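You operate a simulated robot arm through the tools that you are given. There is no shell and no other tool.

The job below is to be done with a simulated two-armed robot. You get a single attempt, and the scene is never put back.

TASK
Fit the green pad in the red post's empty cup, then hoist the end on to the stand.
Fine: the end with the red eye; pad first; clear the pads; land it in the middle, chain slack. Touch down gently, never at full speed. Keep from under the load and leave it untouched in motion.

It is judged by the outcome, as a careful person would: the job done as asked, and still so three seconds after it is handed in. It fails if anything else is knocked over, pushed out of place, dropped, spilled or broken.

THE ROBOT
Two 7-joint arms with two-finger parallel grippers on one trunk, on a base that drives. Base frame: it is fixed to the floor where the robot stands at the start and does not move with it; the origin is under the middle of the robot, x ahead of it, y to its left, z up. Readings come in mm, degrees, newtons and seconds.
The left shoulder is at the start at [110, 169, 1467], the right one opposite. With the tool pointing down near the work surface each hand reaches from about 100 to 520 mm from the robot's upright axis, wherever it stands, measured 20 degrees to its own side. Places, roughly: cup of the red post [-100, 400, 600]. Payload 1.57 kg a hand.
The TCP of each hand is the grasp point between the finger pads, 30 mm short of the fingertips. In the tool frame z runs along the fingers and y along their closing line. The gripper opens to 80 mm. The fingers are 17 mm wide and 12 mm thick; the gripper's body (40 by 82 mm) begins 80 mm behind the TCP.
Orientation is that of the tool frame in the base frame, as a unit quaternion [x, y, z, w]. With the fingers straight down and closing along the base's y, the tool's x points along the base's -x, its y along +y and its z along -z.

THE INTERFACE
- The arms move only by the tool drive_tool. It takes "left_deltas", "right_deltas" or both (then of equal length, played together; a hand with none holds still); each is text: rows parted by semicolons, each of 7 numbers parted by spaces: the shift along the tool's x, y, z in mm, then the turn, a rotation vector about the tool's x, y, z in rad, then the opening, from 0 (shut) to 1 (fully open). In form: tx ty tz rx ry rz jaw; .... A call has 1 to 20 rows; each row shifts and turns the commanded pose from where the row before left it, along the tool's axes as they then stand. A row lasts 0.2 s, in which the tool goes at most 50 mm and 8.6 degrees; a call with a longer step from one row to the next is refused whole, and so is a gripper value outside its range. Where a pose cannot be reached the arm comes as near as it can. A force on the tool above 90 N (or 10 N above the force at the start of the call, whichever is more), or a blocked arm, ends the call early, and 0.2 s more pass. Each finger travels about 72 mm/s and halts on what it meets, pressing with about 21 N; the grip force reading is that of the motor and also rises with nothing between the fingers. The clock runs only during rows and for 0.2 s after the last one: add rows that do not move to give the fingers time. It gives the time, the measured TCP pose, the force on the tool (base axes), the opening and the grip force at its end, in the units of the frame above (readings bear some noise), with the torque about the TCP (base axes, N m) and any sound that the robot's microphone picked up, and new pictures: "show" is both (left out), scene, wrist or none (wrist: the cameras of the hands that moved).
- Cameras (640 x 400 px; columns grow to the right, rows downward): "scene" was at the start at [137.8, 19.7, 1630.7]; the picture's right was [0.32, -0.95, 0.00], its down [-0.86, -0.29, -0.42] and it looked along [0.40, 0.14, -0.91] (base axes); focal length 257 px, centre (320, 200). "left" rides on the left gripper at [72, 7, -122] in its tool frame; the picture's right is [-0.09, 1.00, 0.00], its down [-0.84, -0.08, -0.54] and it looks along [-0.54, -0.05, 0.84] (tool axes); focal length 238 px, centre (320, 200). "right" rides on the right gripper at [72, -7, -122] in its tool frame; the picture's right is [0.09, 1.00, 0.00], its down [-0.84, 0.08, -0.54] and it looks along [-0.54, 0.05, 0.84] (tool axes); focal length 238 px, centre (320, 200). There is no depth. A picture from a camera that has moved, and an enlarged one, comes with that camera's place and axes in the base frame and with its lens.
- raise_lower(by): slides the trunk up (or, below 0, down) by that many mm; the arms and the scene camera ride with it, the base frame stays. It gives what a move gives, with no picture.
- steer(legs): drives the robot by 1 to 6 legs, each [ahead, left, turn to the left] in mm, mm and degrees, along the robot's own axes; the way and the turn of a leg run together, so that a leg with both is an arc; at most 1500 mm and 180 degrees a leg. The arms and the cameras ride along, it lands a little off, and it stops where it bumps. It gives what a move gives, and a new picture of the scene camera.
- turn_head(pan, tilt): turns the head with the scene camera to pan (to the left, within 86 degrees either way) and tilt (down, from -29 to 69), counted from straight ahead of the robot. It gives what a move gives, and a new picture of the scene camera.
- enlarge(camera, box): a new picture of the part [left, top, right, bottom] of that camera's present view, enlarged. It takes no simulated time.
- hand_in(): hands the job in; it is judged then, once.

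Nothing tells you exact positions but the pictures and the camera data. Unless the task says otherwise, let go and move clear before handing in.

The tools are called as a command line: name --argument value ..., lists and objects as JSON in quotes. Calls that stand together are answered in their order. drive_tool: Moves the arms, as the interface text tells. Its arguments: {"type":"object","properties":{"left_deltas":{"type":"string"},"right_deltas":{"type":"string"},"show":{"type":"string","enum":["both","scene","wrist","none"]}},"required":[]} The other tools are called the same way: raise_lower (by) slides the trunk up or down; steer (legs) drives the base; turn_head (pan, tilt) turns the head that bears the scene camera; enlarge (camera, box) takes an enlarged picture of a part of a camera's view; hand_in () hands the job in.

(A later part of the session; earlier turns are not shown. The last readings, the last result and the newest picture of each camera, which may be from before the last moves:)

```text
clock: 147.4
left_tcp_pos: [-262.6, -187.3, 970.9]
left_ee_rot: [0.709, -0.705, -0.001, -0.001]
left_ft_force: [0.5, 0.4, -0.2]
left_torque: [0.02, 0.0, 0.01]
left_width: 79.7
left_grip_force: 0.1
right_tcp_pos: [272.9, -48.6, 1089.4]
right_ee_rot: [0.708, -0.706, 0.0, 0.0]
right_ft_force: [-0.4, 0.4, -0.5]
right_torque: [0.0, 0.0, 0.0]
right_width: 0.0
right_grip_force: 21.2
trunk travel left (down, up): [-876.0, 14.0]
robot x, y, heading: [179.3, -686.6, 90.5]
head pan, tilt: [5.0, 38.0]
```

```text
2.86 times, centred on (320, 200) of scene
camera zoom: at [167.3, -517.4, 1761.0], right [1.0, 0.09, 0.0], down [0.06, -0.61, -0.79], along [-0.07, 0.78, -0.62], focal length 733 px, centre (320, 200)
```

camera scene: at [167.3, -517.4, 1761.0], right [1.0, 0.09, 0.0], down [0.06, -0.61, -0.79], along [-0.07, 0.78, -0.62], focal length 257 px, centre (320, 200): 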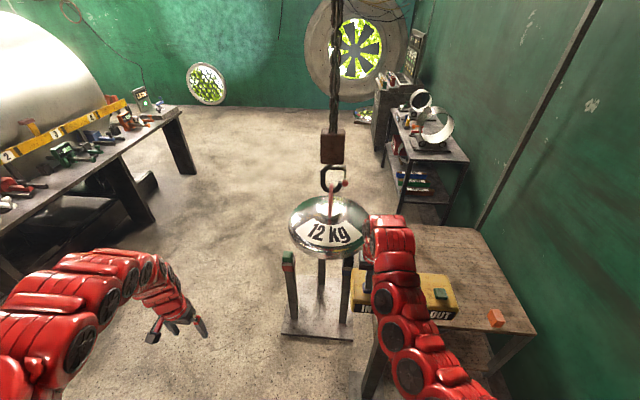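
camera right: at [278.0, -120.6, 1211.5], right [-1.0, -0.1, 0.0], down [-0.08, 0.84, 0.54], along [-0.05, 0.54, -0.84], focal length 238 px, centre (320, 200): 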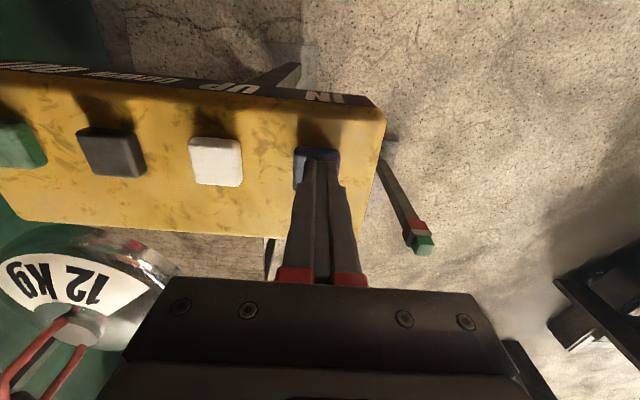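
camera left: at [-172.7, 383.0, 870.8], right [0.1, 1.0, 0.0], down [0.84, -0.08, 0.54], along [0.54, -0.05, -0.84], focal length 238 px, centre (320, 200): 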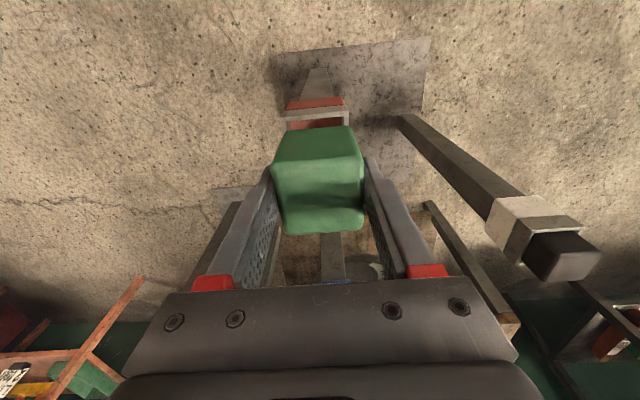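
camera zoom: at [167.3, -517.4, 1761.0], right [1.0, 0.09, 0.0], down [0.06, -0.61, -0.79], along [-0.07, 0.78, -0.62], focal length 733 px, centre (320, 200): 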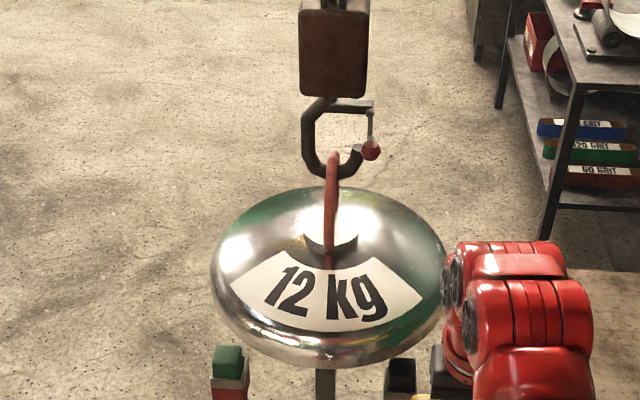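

drive_tool --right_deltas "0 0 6 0 0 0 0; 0 0 5.5 0 0 0 0; 0 0 0 0 0 0 0; 0 0 0 0 0 0 0; 0 0 0 0 0 0 0; 0 0 -11.5 0 0 0 0; 0 0 0 0 0 0 0; 0 0 0 0 0 0 0; 0 0 0 0 0 0 0; 0 0 0 0 0 0 0; 0 0 0 0 0 0 0; 0 0 0 0 0 0 0; 0 0 0 0 0 0 0; 0 0 0 0 0 0 0; 0 0 0 0 0 0 0; 0 0 0 0 0 0 0; 0 0 0 0 0 0 0; 0 0 0 0 0 0 0; 0 0 0 0 0 0 0; 0 0 0 0 0 0 0" --show "none"

enlarge --camera "scene" --box '[260, 130, 380, 270]'

enlarge --camera "scene" --box '[240, 200, 400, 350]'

```text
clock: 151.6
left_tcp_pos: [-261.7, -186.9, 972.3]
left_ee_rot: [0.709, -0.706, -0.001, -0.001]
left_ft_force: [-0.2, 0.0, 0.2]
left_torque: [-0.04, 0.0, 0.01]
left_width: 79.8
left_grip_force: 0.1
right_tcp_pos: [272.5, -49.0, 1090.0]
right_ee_rot: [0.709, -0.705, -0.001, 0.0]
right_ft_force: [-0.5, -0.8, -0.4]
right_torque: [0.03, 0.01, -0.03]
right_width: 0.0
right_grip_force: 21.0
trunk travel left (down, up): [-876.0, 14.0]
robot x, y, heading: [177.9, -684.4, 90.2]
head pan, tilt: [5.0, 38.0]
```

```text
2.86 times, centred on (320, 200) of scene
camera zoom: at [167.3, -517.4, 1761.0], right [1.0, 0.09, 0.0], down [0.06, -0.61, -0.79], along [-0.07, 0.78, -0.62], focal length 733 px, centre (320, 200)
```

zoom: 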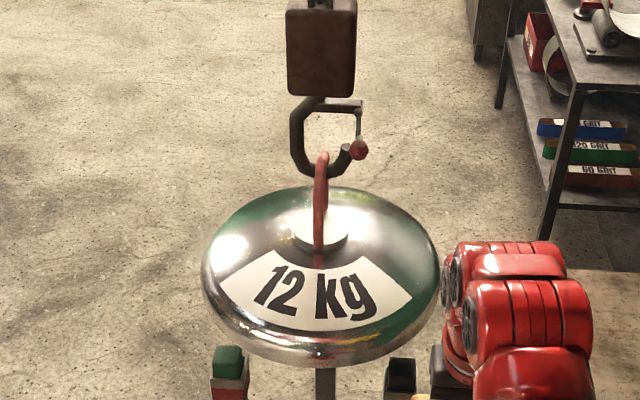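

```text
2.67 times, centred on (320, 275) of scene
camera zoom: at [167.3, -517.4, 1761.0], right [1.0, 0.09, 0.0], down [0.06, -0.61, -0.79], along [-0.07, 0.78, -0.62], focal length 684 px, centre (320, 0)
```

zoom: 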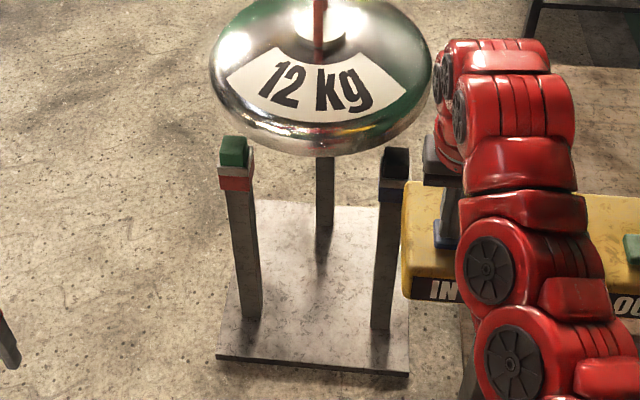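

The load is at about x≈80 against a target of ≈77, hanging still. I'll check the y alignment from the left hand's camera.

drive_tool --left_deltas "0 0 0 0 0 0 1" --show "wrist"

```text
clock: 152.0
left_tcp_pos: [-262.3, -187.5, 972.1]
left_ee_rot: [0.709, -0.706, -0.002, -0.001]
left_ft_force: [0.7, -0.1, -0.7]
left_torque: [0.0, 0.02, -0.01]
left_width: 80.1
left_grip_force: 0.1
right_tcp_pos: [273.4, -48.3, 1089.0]
right_ee_rot: [0.708, -0.706, 0.0, 0.0]
right_ft_force: [-0.1, 0.8, -0.9]
right_torque: [-0.03, -0.03, -0.02]
right_width: 0.0
right_grip_force: 20.8
trunk travel left (down, up): [-876.0, 14.0]
robot x, y, heading: [173.1, -682.7, 90.4]
head pan, tilt: [5.0, 38.0]
camera left: at [-267.4, -260.5, 1093.4], right [-1.0, 0.09, 0.0], down [0.07, 0.83, 0.55], along [0.05, 0.54, -0.84], focal length 238 px, centre (320, 200)
```

left: 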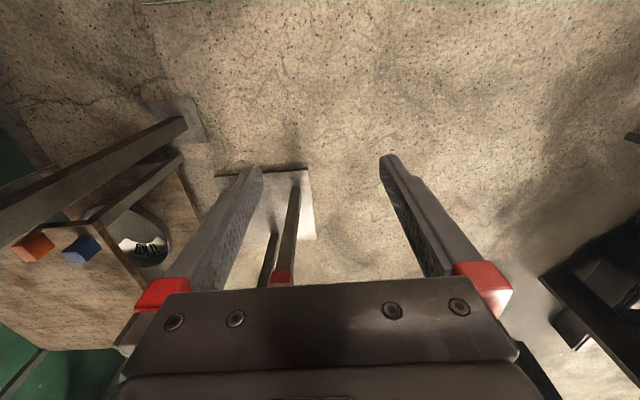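

drive_tool --left_deltas "0 0 0 0 0 0.149 1; 0 0 0 0 0 0.149 1; 0 0 0 0 0 0.149 1; 0 0 0 0 -0.149 0 1; 0 0 0 0 -0.149 0 1; 0 0 0 0 -0.149 0 1; 0 0 0 0 -0.149 0 1; 0 0 0 0 -0.149 0 1" --show "wrist"

```text
clock: 153.8
left_tcp_pos: [-288.2, -166.5, 998.7]
left_ee_rot: [-0.496, 0.786, 0.198, 0.311]
left_ft_force: [0.6, -0.6, 0.5]
left_torque: [0.01, 0.0, -0.03]
left_width: 80.1
left_grip_force: 0.0
left hand out of reach, approached as far as the arm can: row 5, 6
right_tcp_pos: [274.2, -49.6, 1089.1]
right_ee_rot: [0.707, -0.707, -0.001, -0.001]
right_ft_force: [0.5, 0.9, 0.1]
right_torque: [-0.02, 0.02, 0.0]
right_width: 0.0
right_grip_force: 20.7
trunk travel left (down, up): [-876.0, 14.0]
robot x, y, heading: [174.3, -678.2, 90.3]
head pan, tilt: [5.0, 38.0]
camera left: at [-352.0, -287.2, 1038.9], right [-0.87, 0.49, 0.07], down [0.18, 0.18, 0.97], along [0.46, 0.85, -0.24], focal length 238 px, centre (320, 200)
```

left: 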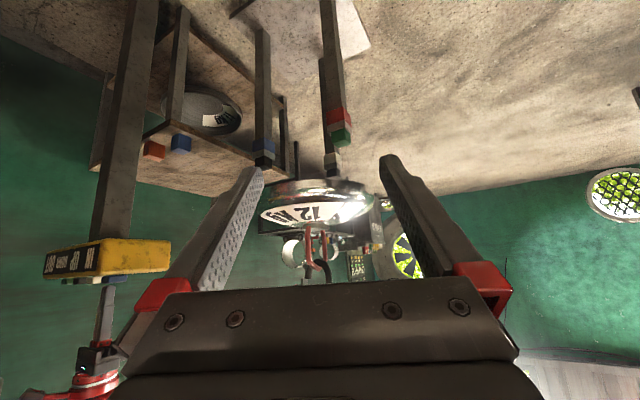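

enlarge --camera "left" --box '[230, 90, 400, 260]'

```text
2.35 times, centred on (315, 175) of left
camera zoom: at [-352.0, -287.2, 1038.9], right [-0.87, 0.49, 0.07], down [0.18, 0.18, 0.97], along [0.46, 0.85, -0.24], focal length 561 px, centre (332, 259)
```

zoom: 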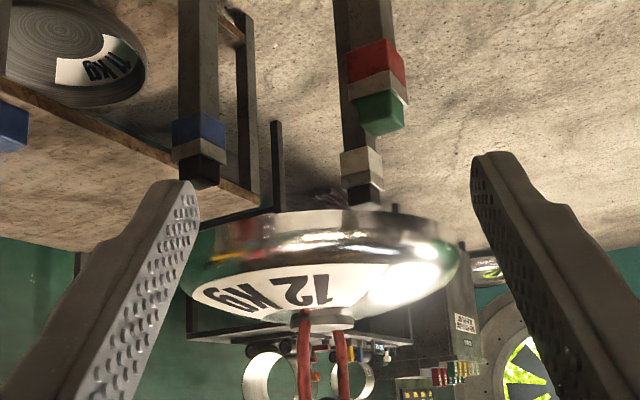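

The side view agrees: the load centre is at about [80, 468], within about 8 mm of the stand's middle (only x is adjustable), and well above the pads. Now I'll lift the finger and move over to the black DOWN button.

drive_tool --right_deltas "0 0 -12 0 0 0 0; 0 0 -12 0 0 0 0" --show "none"

steer --legs '[[0, -143, 0]]'

drive_tool --right_deltas "0 0 12 0 0 0 0; 0 0 12 0 0 0 0; 0 0 0 0 0 0 0" --show "wrist"

```text
clock: 154.4
left_tcp_pos: [-288.3, -166.8, 998.7]
left_ee_rot: [-0.497, 0.787, 0.197, 0.309]
left_ft_force: [0.3, 0.0, 0.0]
left_torque: [0.02, -0.03, 0.0]
left_width: 79.9
left_grip_force: 0.0
right_tcp_pos: [271.8, -49.0, 1113.3]
right_ee_rot: [0.708, -0.706, 0.0, 0.0]
right_ft_force: [-0.3, 0.9, 0.5]
right_torque: [-0.02, -0.01, -0.01]
right_width: 0.3
right_grip_force: 21.1
trunk travel left (down, up): [-876.0, 14.0]
robot x, y, heading: [179.4, -684.4, 90.4]
head pan, tilt: [5.0, 38.0]
```

```text
clock: 155.7
left_tcp_pos: [-146.6, -164.2, 998.3]
left_ee_rot: [-0.497, 0.787, 0.196, 0.31]
left_ft_force: [0.4, 0.0, 0.2]
left_torque: [0.01, -0.01, 0.03]
left_width: 80.1
left_grip_force: 0.0
right_tcp_pos: [415.3, -49.0, 1113.3]
right_ee_rot: [0.708, -0.707, 0.001, -0.001]
right_ft_force: [-0.2, 0.0, -0.3]
right_torque: [0.01, -0.01, 0.03]
right_width: 0.2
right_grip_force: 21.1
trunk travel left (down, up): [-876.0, 14.0]
robot x, y, heading: [317.2, -683.4, 89.9]
head pan, tilt: [5.0, 38.0]
camera scene: at [307.4, -516.8, 1760.9], right [1.0, 0.09, 0.0], down [0.06, -0.61, -0.79], along [-0.07, 0.78, -0.62], focal length 257 px, centre (320, 200)
```

scene: 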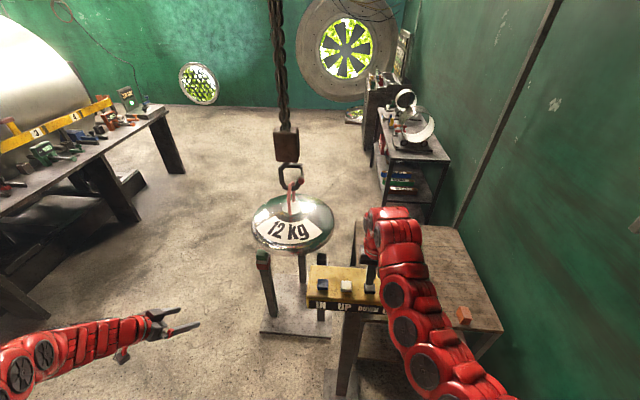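

```text
clock: 156.5
left_tcp_pos: [-143.4, -163.9, 999.0]
left_ee_rot: [-0.497, 0.787, 0.196, 0.308]
left_ft_force: [-0.2, -0.2, 0.1]
left_torque: [0.03, 0.03, 0.01]
left_width: 80.0
left_grip_force: 0.0
right_tcp_pos: [418.2, -48.3, 1089.6]
right_ee_rot: [0.708, -0.707, 0.0, 0.0]
right_ft_force: [0.4, 0.1, 0.0]
right_torque: [0.0, 0.0, 0.03]
right_width: 0.1
right_grip_force: 21.0
trunk travel left (down, up): [-876.0, 14.0]
robot x, y, heading: [318.9, -682.5, 90.2]
head pan, tilt: [5.0, 38.0]
camera right: at [423.6, -120.4, 1210.7], right [-1.0, -0.09, 0.0], down [-0.08, 0.84, 0.54], along [-0.05, 0.54, -0.84], focal length 238 px, centre (320, 200)
```

right: 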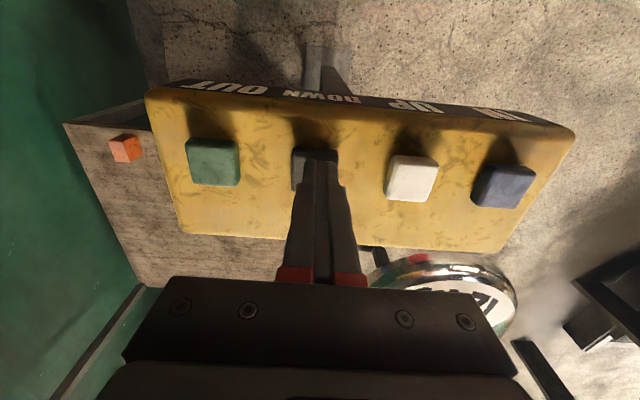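

The finger is over DOWN. I'll check alignment again from this new camera position before lowering.

enlarge --camera "scene" --box '[220, 180, 370, 350]'

enlarge --camera "left" --box '[230, 60, 480, 290]'

```text
2.35 times, centred on (295, 265) of scene
camera zoom: at [311.3, -517.2, 1761.0], right [1.0, 0.09, 0.0], down [0.05, -0.61, -0.79], along [-0.07, 0.78, -0.62], focal length 604 px, centre (379, 47)
```

zoom: 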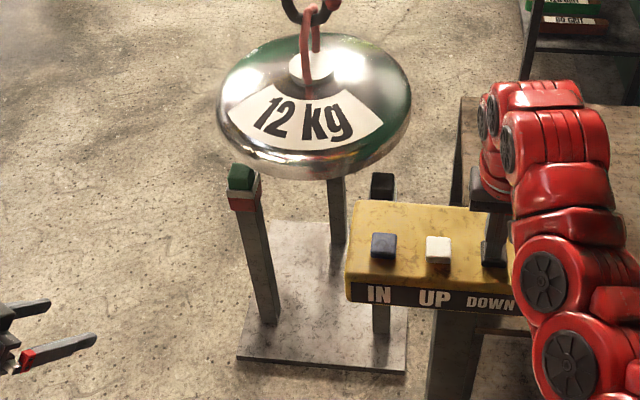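

```text
1.74 times, centred on (355, 175) of left
camera zoom: at [-207.4, -284.8, 1039.4], right [-0.87, 0.49, 0.06], down [0.18, 0.19, 0.97], along [0.46, 0.85, -0.25], focal length 414 px, centre (259, 244)
```

zoom: 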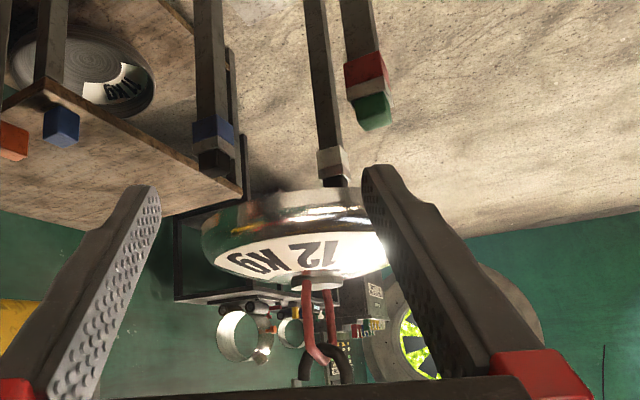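

It's aligned in x within a few mm: load ≈72–80, stand middle ≈76. I'll start lowering with slow taps.

drive_tool --right_deltas "0 0 6 0 0 0 0; 0 0 5.5 0 0 0 0; 0 0 0 0 0 0 0; 0 0 0 0 0 0 0; 0 0 0 0 0 0 0; 0 0 0 0 0 0 0; 0 0 -11.5 0 0 0 0; 0 0 0 0 0 0 0; 0 0 0 0 0 0 0" --show "none"

enlarge --camera "scene" --box '[220, 180, 370, 350]'

enlarge --camera "left" --box '[230, 60, 480, 290]'

```text
clock: 158.5
left_tcp_pos: [-145.2, -163.3, 998.0]
left_ee_rot: [-0.496, 0.788, 0.195, 0.309]
left_ft_force: [0.1, -0.3, -0.8]
left_torque: [-0.01, 0.01, 0.0]
left_width: 80.1
left_grip_force: 0.0
right_tcp_pos: [417.7, -47.5, 1089.9]
right_ee_rot: [0.707, -0.707, 0.0, 0.0]
right_ft_force: [-0.2, 0.1, 0.0]
right_torque: [0.01, 0.0, -0.01]
right_width: 0.0
right_grip_force: 20.8
trunk travel left (down, up): [-876.0, 14.0]
robot x, y, heading: [320.9, -685.9, 90.1]
head pan, tilt: [5.0, 38.0]
```

```text
2.35 times, centred on (295, 265) of scene
camera zoom: at [310.1, -516.9, 1760.9], right [1.0, 0.09, 0.0], down [0.06, -0.61, -0.79], along [-0.07, 0.78, -0.62], focal length 604 px, centre (379, 47)
```

zoom: 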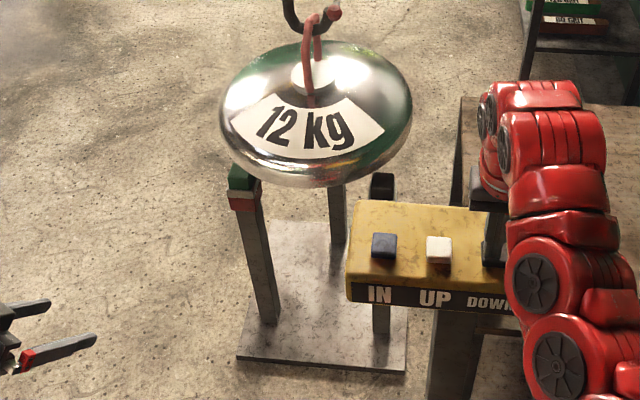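

```text
1.74 times, centred on (355, 175) of left
camera zoom: at [-208.1, -284.7, 1038.9], right [-0.87, 0.49, 0.06], down [0.18, 0.19, 0.97], along [0.46, 0.85, -0.25], focal length 414 px, centre (259, 244)
```

zoom: 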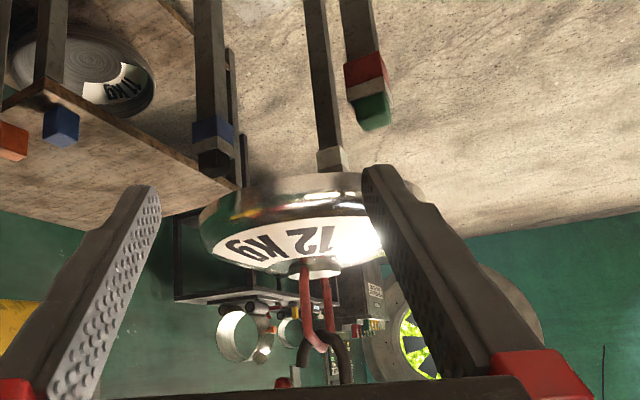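

Each slow tap lowers it about 27 mm, and the gap to the pads is now about 80 mm. I'll do another tap.

drive_tool --right_deltas "0 0 6 0 0 0 0; 0 0 5.5 0 0 0 0; 0 0 0 0 0 0 0; 0 0 0 0 0 0 0; 0 0 0 0 0 0 0; 0 0 0 0 0 0 0; 0 0 -11.5 0 0 0 0; 0 0 0 0 0 0 0; 0 0 0 0 0 0 0; 0 0 0 0 0 0 0; 0 0 0 0 0 0 0; 0 0 0 0 0 0 0" --show "none"

enlarge --camera "scene" --box '[220, 180, 370, 350]'

enlarge --camera "left" --box '[230, 60, 480, 290]'

```text
clock: 161.1
left_tcp_pos: [-145.9, -163.7, 998.9]
left_ee_rot: [-0.496, 0.787, 0.196, 0.31]
left_ft_force: [-0.1, -0.3, -0.1]
left_torque: [0.01, -0.03, 0.02]
left_width: 80.0
left_grip_force: 0.1
right_tcp_pos: [417.4, -48.1, 1090.2]
right_ee_rot: [0.707, -0.707, 0.0, 0.001]
right_ft_force: [0.3, -1.0, -0.1]
right_torque: [0.0, -0.02, -0.01]
right_width: 0.1
right_grip_force: 20.8
trunk travel left (down, up): [-876.0, 14.0]
robot x, y, heading: [318.7, -682.5, 89.9]
head pan, tilt: [5.0, 38.0]
```

```text
2.35 times, centred on (295, 265) of scene
camera zoom: at [310.1, -516.9, 1761.0], right [1.0, 0.09, 0.0], down [0.06, -0.61, -0.79], along [-0.07, 0.78, -0.62], focal length 604 px, centre (379, 47)
```

zoom: 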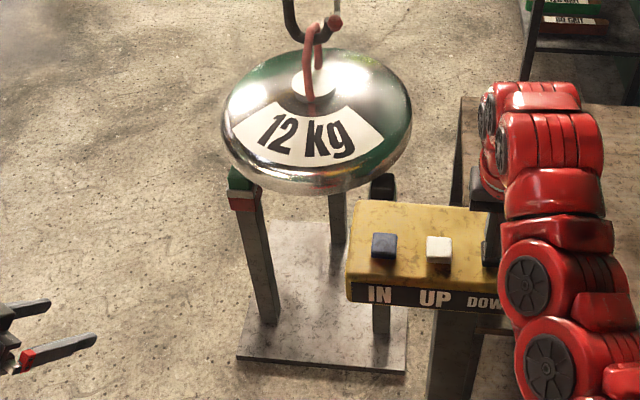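

```text
1.74 times, centred on (355, 175) of left
camera zoom: at [-208.1, -284.7, 1038.9], right [-0.87, 0.49, 0.06], down [0.18, 0.19, 0.97], along [0.46, 0.85, -0.25], focal length 414 px, centre (259, 244)
```

zoom: 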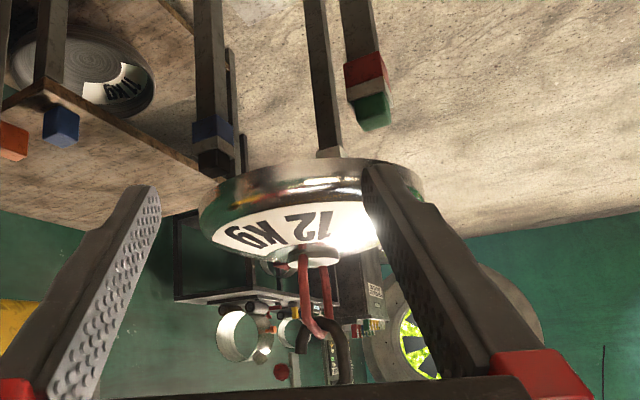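

drive_tool --right_deltas "0 0 6 0 0 0 0; 0 0 5.5 0 0 0 0; 0 0 0 0 0 0 0; 0 0 0 0 0 0 0; 0 0 0 0 0 0 0; 0 0 0 0 0 0 0; 0 0 -11.5 0 0 0 0; 0 0 0 0 0 0 0; 0 0 0 0 0 0 0; 0 0 0 0 0 0 0; 0 0 0 0 0 0 0; 0 0 0 0 0 0 0" --show "none"

enlarge --camera "scene" --box '[220, 180, 370, 350]'

enlarge --camera "left" --box '[260, 60, 460, 230]'

```text
clock: 163.7
left_tcp_pos: [-145.2, -163.8, 998.4]
left_ee_rot: [-0.496, 0.788, 0.195, 0.309]
left_ft_force: [1.0, 0.1, -0.7]
left_torque: [0.02, 0.0, -0.02]
left_width: 79.8
left_grip_force: 0.1
right_tcp_pos: [418.0, -48.7, 1089.7]
right_ee_rot: [0.708, -0.706, 0.0, -0.001]
right_ft_force: [0.1, 0.2, 0.1]
right_torque: [0.01, 0.06, -0.02]
right_width: 0.1
right_grip_force: 20.7
trunk travel left (down, up): [-876.0, 14.0]
robot x, y, heading: [316.7, -680.2, 90.0]
head pan, tilt: [5.0, 38.0]
```

```text
2.35 times, centred on (295, 265) of scene
camera zoom: at [310.2, -516.9, 1761.0], right [1.0, 0.09, 0.0], down [0.06, -0.61, -0.79], along [-0.07, 0.78, -0.62], focal length 604 px, centre (379, 47)
```

zoom: 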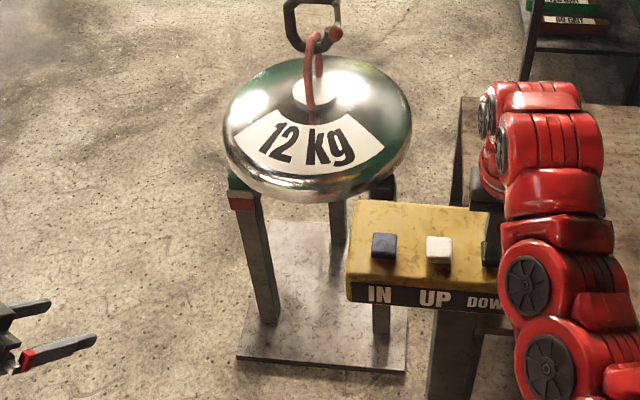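

```text
2.35 times, centred on (360, 145) of left
camera zoom: at [-208.1, -284.7, 1038.9], right [-0.87, 0.49, 0.06], down [0.18, 0.19, 0.97], along [0.46, 0.85, -0.25], focal length 561 px, centre (226, 329)
```

zoom: 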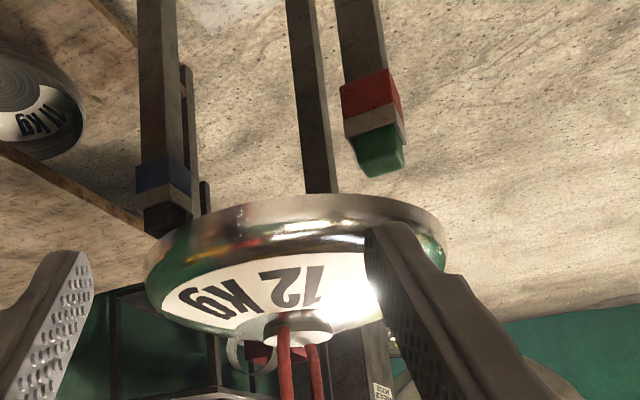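

The gap is about 30 mm now. I'll use shorter taps for the final approach.

drive_tool --right_deltas "0 0 6 0 0 0 0; 0 0 5.5 0 0 0 0; 0 0 0 0 0 0 0; 0 0 0 0 0 0 0; 0 0 -11.5 0 0 0 0; 0 0 0 0 0 0 0; 0 0 0 0 0 0 0; 0 0 0 0 0 0 0; 0 0 0 0 0 0 0; 0 0 0 0 0 0 0; 0 0 0 0 0 0 0; 0 0 0 0 0 0 0" --show "none"

enlarge --camera "scene" --box '[220, 180, 370, 350]'

enlarge --camera "left" --box '[260, 60, 460, 230]'

```text
clock: 166.3
left_tcp_pos: [-145.4, -163.9, 997.7]
left_ee_rot: [-0.496, 0.788, 0.195, 0.309]
left_ft_force: [-0.5, -0.3, 0.0]
left_torque: [0.01, 0.01, 0.02]
left_width: 79.9
left_grip_force: 0.1
right_tcp_pos: [416.7, -47.8, 1090.5]
right_ee_rot: [0.708, -0.707, 0.0, 0.001]
right_ft_force: [-0.3, -0.4, 0.3]
right_torque: [-0.03, 0.01, -0.02]
right_width: 0.1
right_grip_force: 20.9
trunk travel left (down, up): [-876.0, 14.0]
robot x, y, heading: [317.3, -684.8, 90.4]
head pan, tilt: [5.0, 38.0]
```

```text
2.35 times, centred on (295, 265) of scene
camera zoom: at [310.1, -516.9, 1761.0], right [1.0, 0.09, 0.0], down [0.06, -0.61, -0.79], along [-0.07, 0.78, -0.62], focal length 604 px, centre (379, 47)
```

zoom: 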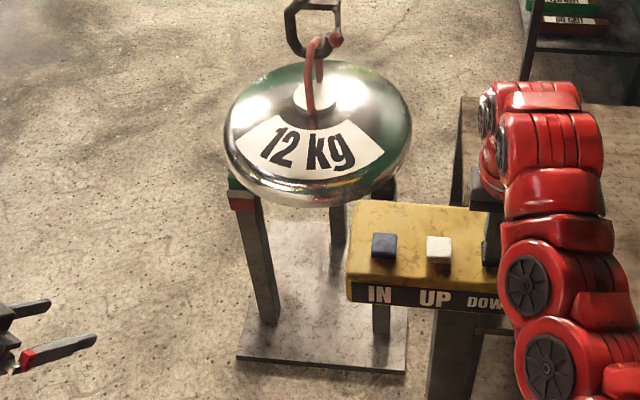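

```text
2.35 times, centred on (360, 145) of left
camera zoom: at [-208.1, -284.7, 1038.9], right [-0.87, 0.49, 0.06], down [0.18, 0.19, 0.97], along [0.46, 0.85, -0.25], focal length 561 px, centre (226, 329)
```

zoom: 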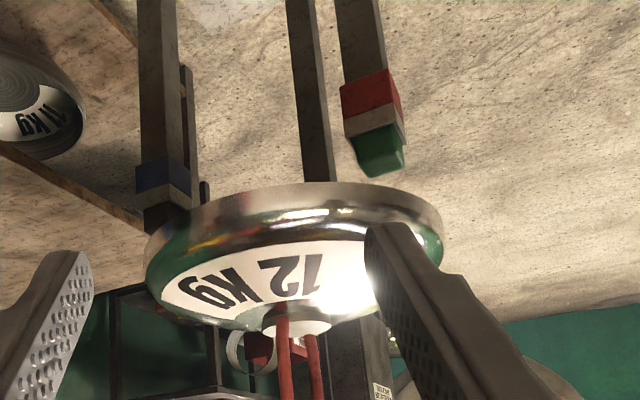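

drive_tool --right_deltas "0 0 6 0 0 0 0; 0 0 5.5 0 0 0 0; 0 0 0 0 0 0 0; 0 0 -11.5 0 0 0 0; 0 0 0 0 0 0 0; 0 0 0 0 0 0 0; 0 0 0 0 0 0 0; 0 0 0 0 0 0 0; 0 0 0 0 0 0 0; 0 0 0 0 0 0 0" --show "none"

enlarge --camera "scene" --box '[220, 180, 370, 350]'

enlarge --camera "left" --box '[260, 60, 460, 230]'

```text
clock: 168.5
left_tcp_pos: [-145.3, -164.6, 999.0]
left_ee_rot: [-0.496, 0.787, 0.196, 0.309]
left_ft_force: [0.5, -0.4, 0.7]
left_torque: [-0.01, 0.0, 0.01]
left_width: 80.0
left_grip_force: 0.1
right_tcp_pos: [417.6, -48.1, 1089.3]
right_ee_rot: [0.708, -0.706, 0.0, 0.0]
right_ft_force: [0.8, -0.6, 0.2]
right_torque: [0.0, -0.02, 0.02]
right_width: 0.0
right_grip_force: 21.3
trunk travel left (down, up): [-876.0, 14.0]
robot x, y, heading: [317.5, -682.0, 90.1]
head pan, tilt: [5.0, 38.0]
```

```text
2.35 times, centred on (295, 265) of scene
camera zoom: at [310.1, -517.0, 1761.0], right [1.0, 0.09, 0.0], down [0.06, -0.61, -0.79], along [-0.07, 0.78, -0.62], focal length 604 px, centre (379, 47)
```

zoom: 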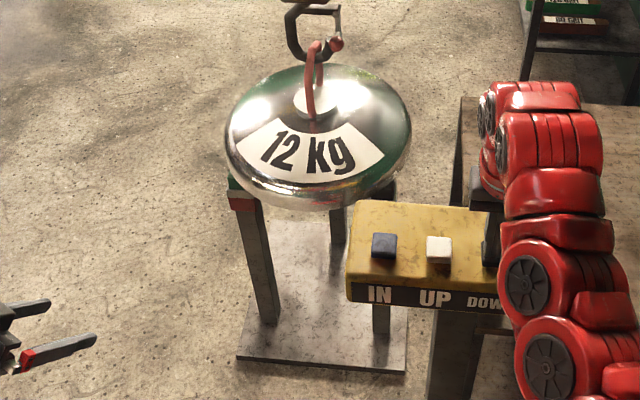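

```text
2.35 times, centred on (360, 145) of left
camera zoom: at [-208.1, -284.7, 1038.9], right [-0.87, 0.49, 0.06], down [0.18, 0.19, 0.97], along [0.46, 0.85, -0.25], focal length 561 px, centre (226, 329)
```

zoom: 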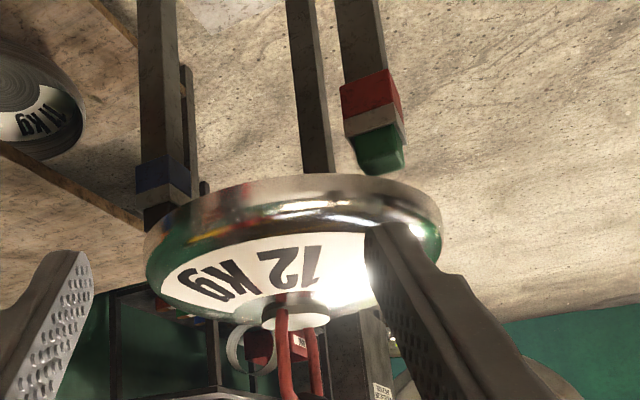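

About 10 mm remain, so I'll give another very short tap.

drive_tool --right_deltas "0 0 6 0 0 0 0; 0 0 5.5 0 0 0 0; 0 0 -11.5 0 0 0 0; 0 0 0 0 0 0 0; 0 0 0 0 0 0 0; 0 0 0 0 0 0 0; 0 0 0 0 0 0 0; 0 0 0 0 0 0 0" --show "none"

enlarge --camera "scene" --box '[220, 180, 370, 350]'

enlarge --camera "left" --box '[260, 60, 460, 230]'

```text
clock: 170.3
left_tcp_pos: [-145.7, -165.3, 998.0]
left_ee_rot: [-0.496, 0.787, 0.195, 0.309]
left_ft_force: [-0.4, 1.2, 0.6]
left_torque: [-0.03, 0.01, 0.03]
left_width: 80.1
left_grip_force: 0.0
right_tcp_pos: [418.1, -46.8, 1088.6]
right_ee_rot: [0.707, -0.707, 0.001, 0.001]
right_ft_force: [0.8, 0.1, 0.3]
right_torque: [0.01, -0.02, -0.01]
right_width: 0.0
right_grip_force: 21.2
trunk travel left (down, up): [-876.0, 14.0]
robot x, y, heading: [320.2, -683.6, 90.0]
head pan, tilt: [5.0, 38.0]
```

```text
2.35 times, centred on (295, 265) of scene
camera zoom: at [310.1, -516.9, 1761.0], right [1.0, 0.09, 0.0], down [0.06, -0.61, -0.79], along [-0.07, 0.78, -0.62], focal length 604 px, centre (379, 47)
```

zoom: 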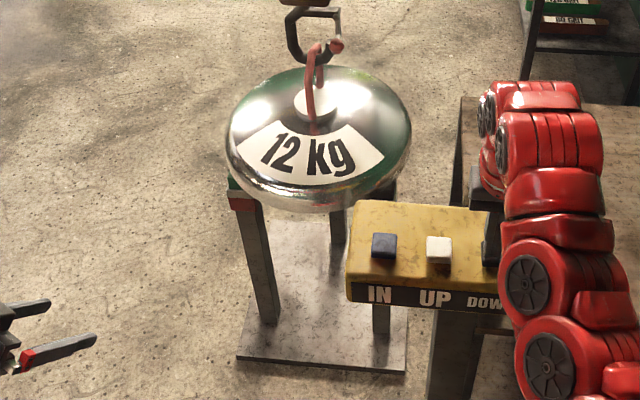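

```text
2.35 times, centred on (360, 145) of left
camera zoom: at [-208.1, -284.7, 1038.9], right [-0.87, 0.49, 0.06], down [0.18, 0.19, 0.97], along [0.46, 0.85, -0.25], focal length 561 px, centre (226, 329)
```

zoom: 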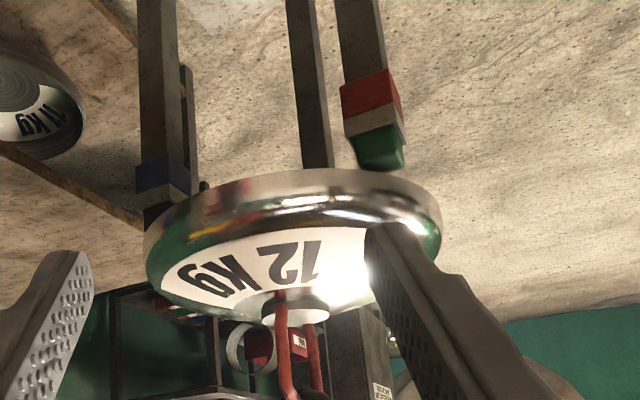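

drive_tool --right_deltas "0 0 6 0 0 0 0; 0 0 5.5 0 0 0 0; 0 0 -11.5 0 0 0 0; 0 0 0 0 0 0 0; 0 0 0 0 0 0 0; 0 0 0 0 0 0 0; 0 0 0 0 0 0 0; 0 0 0 0 0 0 0" --show "none"

enlarge --camera "scene" --box '[230, 130, 350, 290]'

enlarge --camera "left" --box '[260, 60, 460, 230]'

```text
clock: 172.1
left_tcp_pos: [-144.3, -164.4, 998.4]
left_ee_rot: [-0.497, 0.787, 0.195, 0.308]
left_ft_force: [-0.2, -0.6, 0.0]
left_torque: [0.01, -0.02, 0.0]
left_width: 79.8
left_grip_force: 0.0
right_tcp_pos: [417.0, -47.6, 1090.1]
right_ee_rot: [0.707, -0.707, 0.0, 0.001]
right_ft_force: [-0.9, 1.0, 0.0]
right_torque: [0.02, -0.01, -0.01]
right_width: 0.2
right_grip_force: 20.9
trunk travel left (down, up): [-876.0, 14.0]
robot x, y, heading: [317.6, -683.5, 90.1]
head pan, tilt: [5.0, 38.0]
```

```text
2.50 times, centred on (290, 210) of scene
camera zoom: at [310.1, -516.9, 1761.0], right [1.0, 0.09, 0.0], down [0.06, -0.61, -0.79], along [-0.07, 0.78, -0.62], focal length 641 px, centre (395, 175)
```

zoom: 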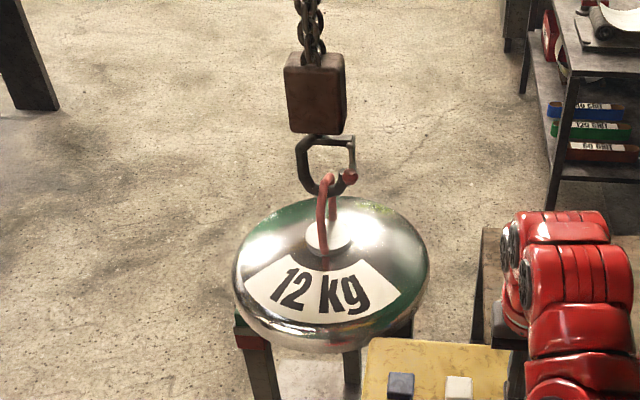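

```text
2.35 times, centred on (360, 145) of left
camera zoom: at [-208.1, -284.7, 1038.9], right [-0.87, 0.49, 0.06], down [0.18, 0.19, 0.97], along [0.46, 0.85, -0.25], focal length 561 px, centre (226, 329)
```

zoom: 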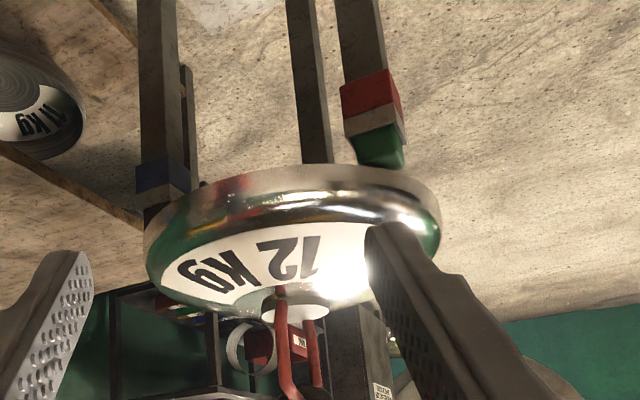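

drive_tool --right_deltas "0 0 6 0 0 0 0; 0 0 5.5 0 0 0 0; 0 0 -11.5 0 0 0 0; 0 0 0 0 0 0 0; 0 0 0 0 0 0 0; 0 0 0 0 0 0 0; 0 0 0 0 0 0 0; 0 0 0 0 0 0 0" --show "none"

enlarge --camera "scene" --box '[230, 130, 350, 290]'

enlarge --camera "left" --box '[260, 60, 460, 230]'

```text
clock: 173.9
left_tcp_pos: [-144.4, -163.6, 998.1]
left_ee_rot: [-0.496, 0.787, 0.196, 0.309]
left_ft_force: [-0.3, 0.7, 0.2]
left_torque: [-0.02, 0.04, 0.01]
left_width: 79.9
left_grip_force: 0.0
right_tcp_pos: [417.6, -47.4, 1088.8]
right_ee_rot: [0.708, -0.706, 0.0, 0.0]
right_ft_force: [0.5, -0.1, -0.4]
right_torque: [-0.02, -0.02, 0.02]
right_width: 0.1
right_grip_force: 20.8
trunk travel left (down, up): [-876.0, 14.0]
robot x, y, heading: [321.6, -685.0, 90.3]
head pan, tilt: [5.0, 38.0]
```

```text
2.50 times, centred on (290, 210) of scene
camera zoom: at [310.1, -516.9, 1761.0], right [1.0, 0.09, 0.0], down [0.06, -0.61, -0.79], along [-0.07, 0.78, -0.62], focal length 641 px, centre (395, 175)
```

zoom: 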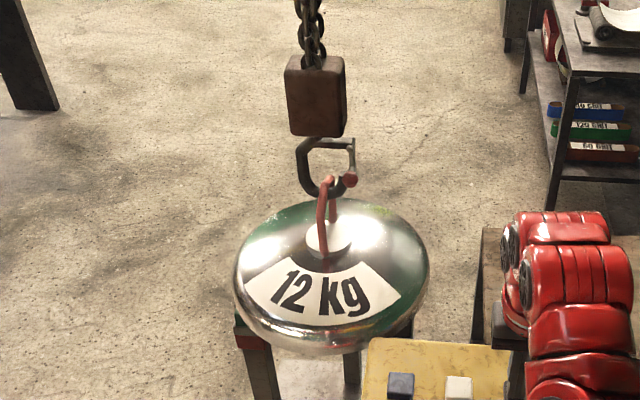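

```text
2.35 times, centred on (360, 145) of left
camera zoom: at [-208.1, -284.7, 1038.9], right [-0.87, 0.49, 0.06], down [0.18, 0.19, 0.97], along [0.46, 0.85, -0.25], focal length 561 px, centre (226, 329)
```

zoom: 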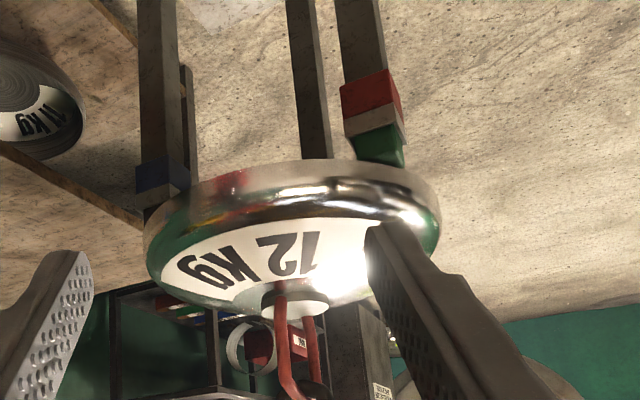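

drive_tool --right_deltas "0 0 6 0 0 0 0; 0 0 5.5 0 0 0 0; 0 0 -11.5 0 0 0 0; 0 0 0 0 0 0 0; 0 0 0 0 0 0 0; 0 0 0 0 0 0 0; 0 0 0 0 0 0 0; 0 0 6 0 0 0 0; 0 0 5.5 0 0 0 0; 0 0 -11.5 0 0 0 0; 0 0 0 0 0 0 0; 0 0 0 0 0 0 0; 0 0 0 0 0 0 0; 0 0 0 0 0 0 0" --show "none"

enlarge --camera "scene" --box '[230, 130, 350, 290]'

enlarge --camera "left" --box '[260, 60, 460, 230]'

```text
clock: 176.9
left_tcp_pos: [-144.9, -164.0, 998.7]
left_ee_rot: [-0.496, 0.787, 0.195, 0.309]
left_ft_force: [-0.9, 0.5, -0.4]
left_torque: [-0.04, -0.03, 0.02]
left_width: 79.9
left_grip_force: 0.0
right_tcp_pos: [416.3, -47.7, 1088.8]
right_ee_rot: [0.708, -0.707, 0.0, 0.0]
right_ft_force: [0.7, -0.5, 0.1]
right_torque: [-0.02, 0.01, 0.03]
right_width: 0.1
right_grip_force: 20.8
trunk travel left (down, up): [-876.0, 14.0]
robot x, y, heading: [317.5, -683.3, 90.4]
head pan, tilt: [5.0, 38.0]
```

```text
2.50 times, centred on (290, 210) of scene
camera zoom: at [310.0, -516.9, 1761.0], right [1.0, 0.09, 0.0], down [0.06, -0.61, -0.79], along [-0.07, 0.78, -0.62], focal length 641 px, centre (395, 175)
```

zoom: 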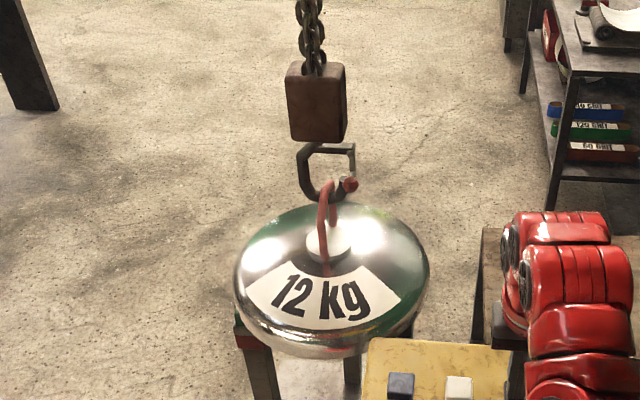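

```text
2.35 times, centred on (360, 145) of left
camera zoom: at [-208.1, -284.7, 1038.9], right [-0.87, 0.49, 0.06], down [0.18, 0.19, 0.97], along [0.46, 0.85, -0.25], focal length 561 px, centre (226, 329)
```

zoom: 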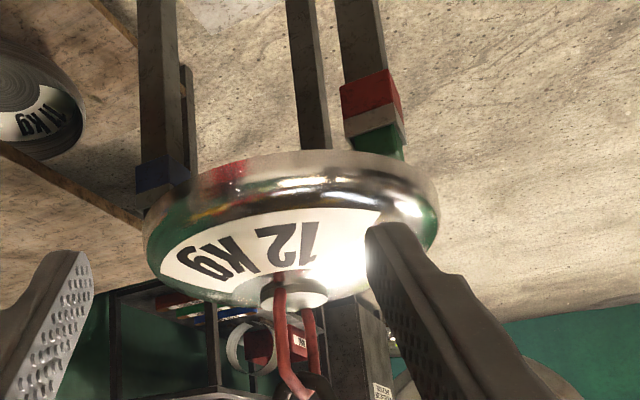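

drive_tool --right_deltas "0 0 6 0 0 0 0; 0 0 5.5 0 0 0 0; 0 0 -11.5 0 0 0 0; 0 0 0 0 0 0 0; 0 0 0 0 0 0 0; 0 0 0 0 0 0 0; 0 0 0 0 0 0 0; 0 0 0 0 0 0 0" --show "none"

enlarge --camera "scene" --box '[230, 130, 350, 290]'

enlarge --camera "left" --box '[260, 60, 460, 230]'

```text
clock: 178.7
left_tcp_pos: [-145.8, -163.6, 997.9]
left_ee_rot: [-0.496, 0.788, 0.196, 0.309]
left_ft_force: [0.3, -0.7, -0.1]
left_torque: [0.03, -0.01, -0.01]
left_width: 79.8
left_grip_force: 0.0
right_tcp_pos: [416.8, -49.4, 1089.5]
right_ee_rot: [0.707, -0.707, 0.0, -0.001]
right_ft_force: [0.3, 0.1, 0.2]
right_torque: [-0.02, 0.02, -0.03]
right_width: 0.0
right_grip_force: 21.2
trunk travel left (down, up): [-876.0, 14.0]
robot x, y, heading: [319.5, -684.9, 90.0]
head pan, tilt: [5.0, 38.0]
```

```text
2.50 times, centred on (290, 210) of scene
camera zoom: at [310.2, -516.9, 1761.0], right [1.0, 0.09, 0.0], down [0.06, -0.61, -0.79], along [-0.07, 0.78, -0.62], focal length 641 px, centre (395, 175)
```

zoom: 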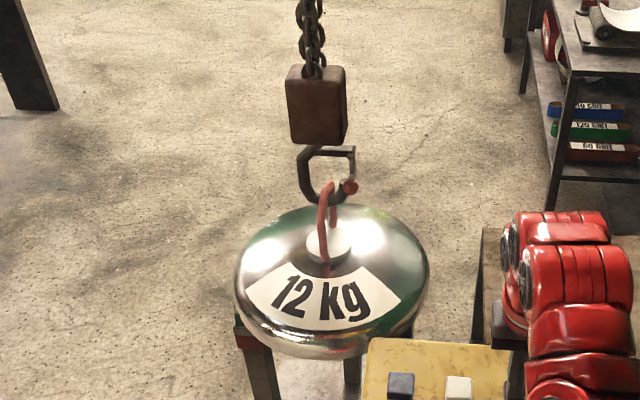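

```text
2.35 times, centred on (360, 145) of left
camera zoom: at [-208.1, -284.7, 1038.9], right [-0.87, 0.49, 0.06], down [0.18, 0.19, 0.97], along [0.46, 0.85, -0.25], focal length 561 px, centre (226, 329)
```

zoom: 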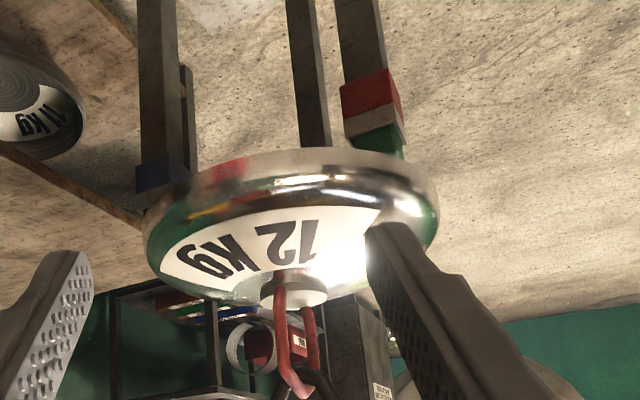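

drive_tool --right_deltas "0 0 6 0 0 0 0; 0 0 5.5 0 0 0 0; 0 0 -11.5 0 0 0 0; 0 0 0 0 0 0 0; 0 0 0 0 0 0 0; 0 0 0 0 0 0 0; 0 0 0 0 0 0 0; 0 0 0 0 0 0 0" --show "none"

enlarge --camera "scene" --box '[230, 130, 350, 290]'

enlarge --camera "left" --box '[260, 60, 460, 230]'

```text
clock: 180.5
left_tcp_pos: [-145.6, -163.1, 998.4]
left_ee_rot: [-0.496, 0.787, 0.196, 0.309]
left_ft_force: [-0.1, 0.5, 1.0]
left_torque: [0.03, 0.01, 0.0]
left_width: 80.0
left_grip_force: 0.0
right_tcp_pos: [415.8, -48.1, 1088.8]
right_ee_rot: [0.708, -0.706, 0.0, 0.0]
right_ft_force: [-0.5, 0.8, -0.1]
right_torque: [-0.01, -0.01, 0.01]
right_width: 0.1
right_grip_force: 21.6
trunk travel left (down, up): [-876.0, 14.0]
robot x, y, heading: [316.6, -686.3, 90.2]
head pan, tilt: [5.0, 38.0]
```

```text
2.50 times, centred on (290, 210) of scene
camera zoom: at [310.2, -516.9, 1761.0], right [1.0, 0.09, 0.0], down [0.06, -0.61, -0.79], along [-0.07, 0.78, -0.62], focal length 641 px, centre (395, 175)
```

zoom: 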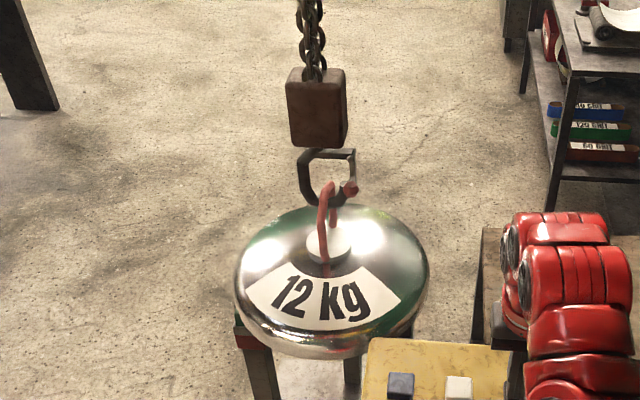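

```text
2.35 times, centred on (360, 145) of left
camera zoom: at [-208.1, -284.7, 1038.9], right [-0.87, 0.49, 0.06], down [0.18, 0.19, 0.97], along [0.46, 0.85, -0.25], focal length 561 px, centre (226, 329)
```

zoom: 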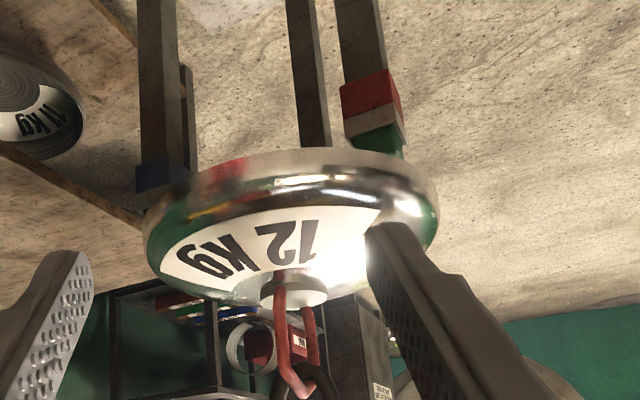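

The dome has stopped moving while the hook keeps going down, so it has landed softly and level on the three pads. I'll give two more short taps so the chain is clearly slack.

drive_tool --right_deltas "0 0 6 0 0 0 0; 0 0 5.5 0 0 0 0; 0 0 -11.5 0 0 0 0; 0 0 0 0 0 0 0; 0 0 0 0 0 0 0; 0 0 0 0 0 0 0; 0 0 6 0 0 0 0; 0 0 5.5 0 0 0 0; 0 0 -11.5 0 0 0 0; 0 0 0 0 0 0 0; 0 0 0 0 0 0 0; 0 0 0 0 0 0 0" --show "none"

enlarge --camera "scene" --box '[230, 130, 350, 290]'

enlarge --camera "left" --box '[260, 60, 460, 230]'

enlarge --camera "scene" --box '[275, 140, 315, 230]'

```text
clock: 183.1
left_tcp_pos: [-144.9, -163.4, 998.7]
left_ee_rot: [-0.496, 0.788, 0.195, 0.308]
left_ft_force: [0.6, -0.1, -0.3]
left_torque: [0.02, 0.02, -0.01]
left_width: 79.9
left_grip_force: 0.1
right_tcp_pos: [417.7, -48.0, 1089.4]
right_ee_rot: [0.708, -0.706, -0.001, 0.0]
right_ft_force: [0.0, -0.3, 0.3]
right_torque: [-0.01, 0.0, -0.01]
right_width: 0.0
right_grip_force: 21.1
trunk travel left (down, up): [-876.0, 14.0]
robot x, y, heading: [317.3, -680.0, 90.2]
head pan, tilt: [5.0, 38.0]
```

```text
2.50 times, centred on (290, 210) of scene
camera zoom: at [310.2, -517.0, 1761.0], right [1.0, 0.09, 0.0], down [0.06, -0.61, -0.79], along [-0.07, 0.78, -0.62], focal length 641 px, centre (395, 175)
```

zoom: 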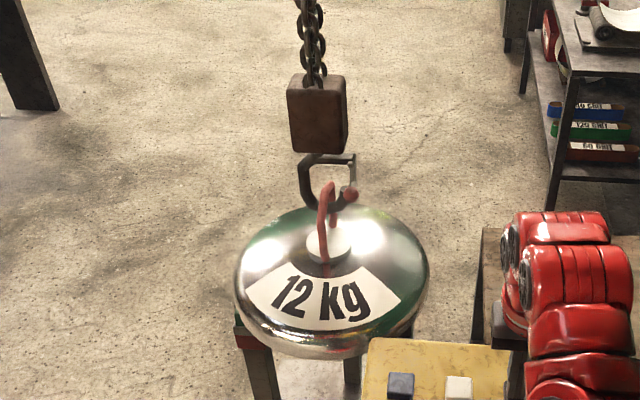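

```text
2.35 times, centred on (360, 145) of left
camera zoom: at [-208.1, -284.7, 1038.9], right [-0.87, 0.49, 0.06], down [0.18, 0.19, 0.97], along [0.46, 0.85, -0.25], focal length 561 px, centre (226, 329)
```

zoom: 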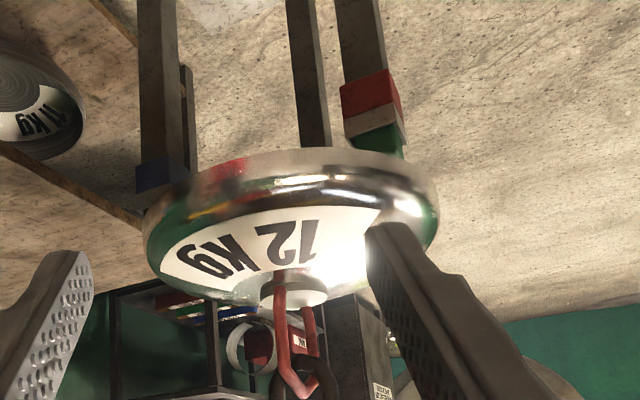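

```text
4.44 times, centred on (295, 185) of scene
camera zoom: at [310.2, -517.0, 1761.0], right [1.0, 0.09, 0.0], down [0.06, -0.61, -0.79], along [-0.07, 0.78, -0.62], focal length 1140 px, centre (431, 267)
```

zoom: 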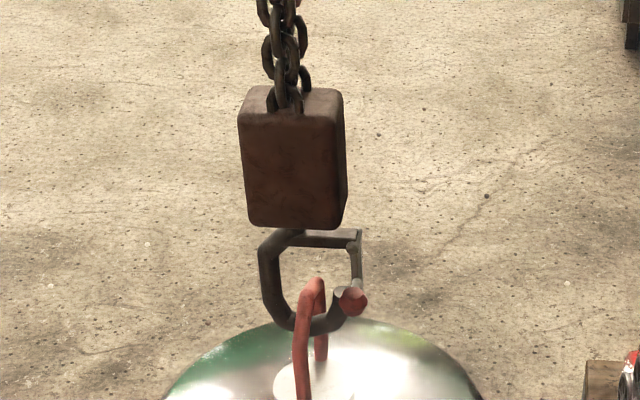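

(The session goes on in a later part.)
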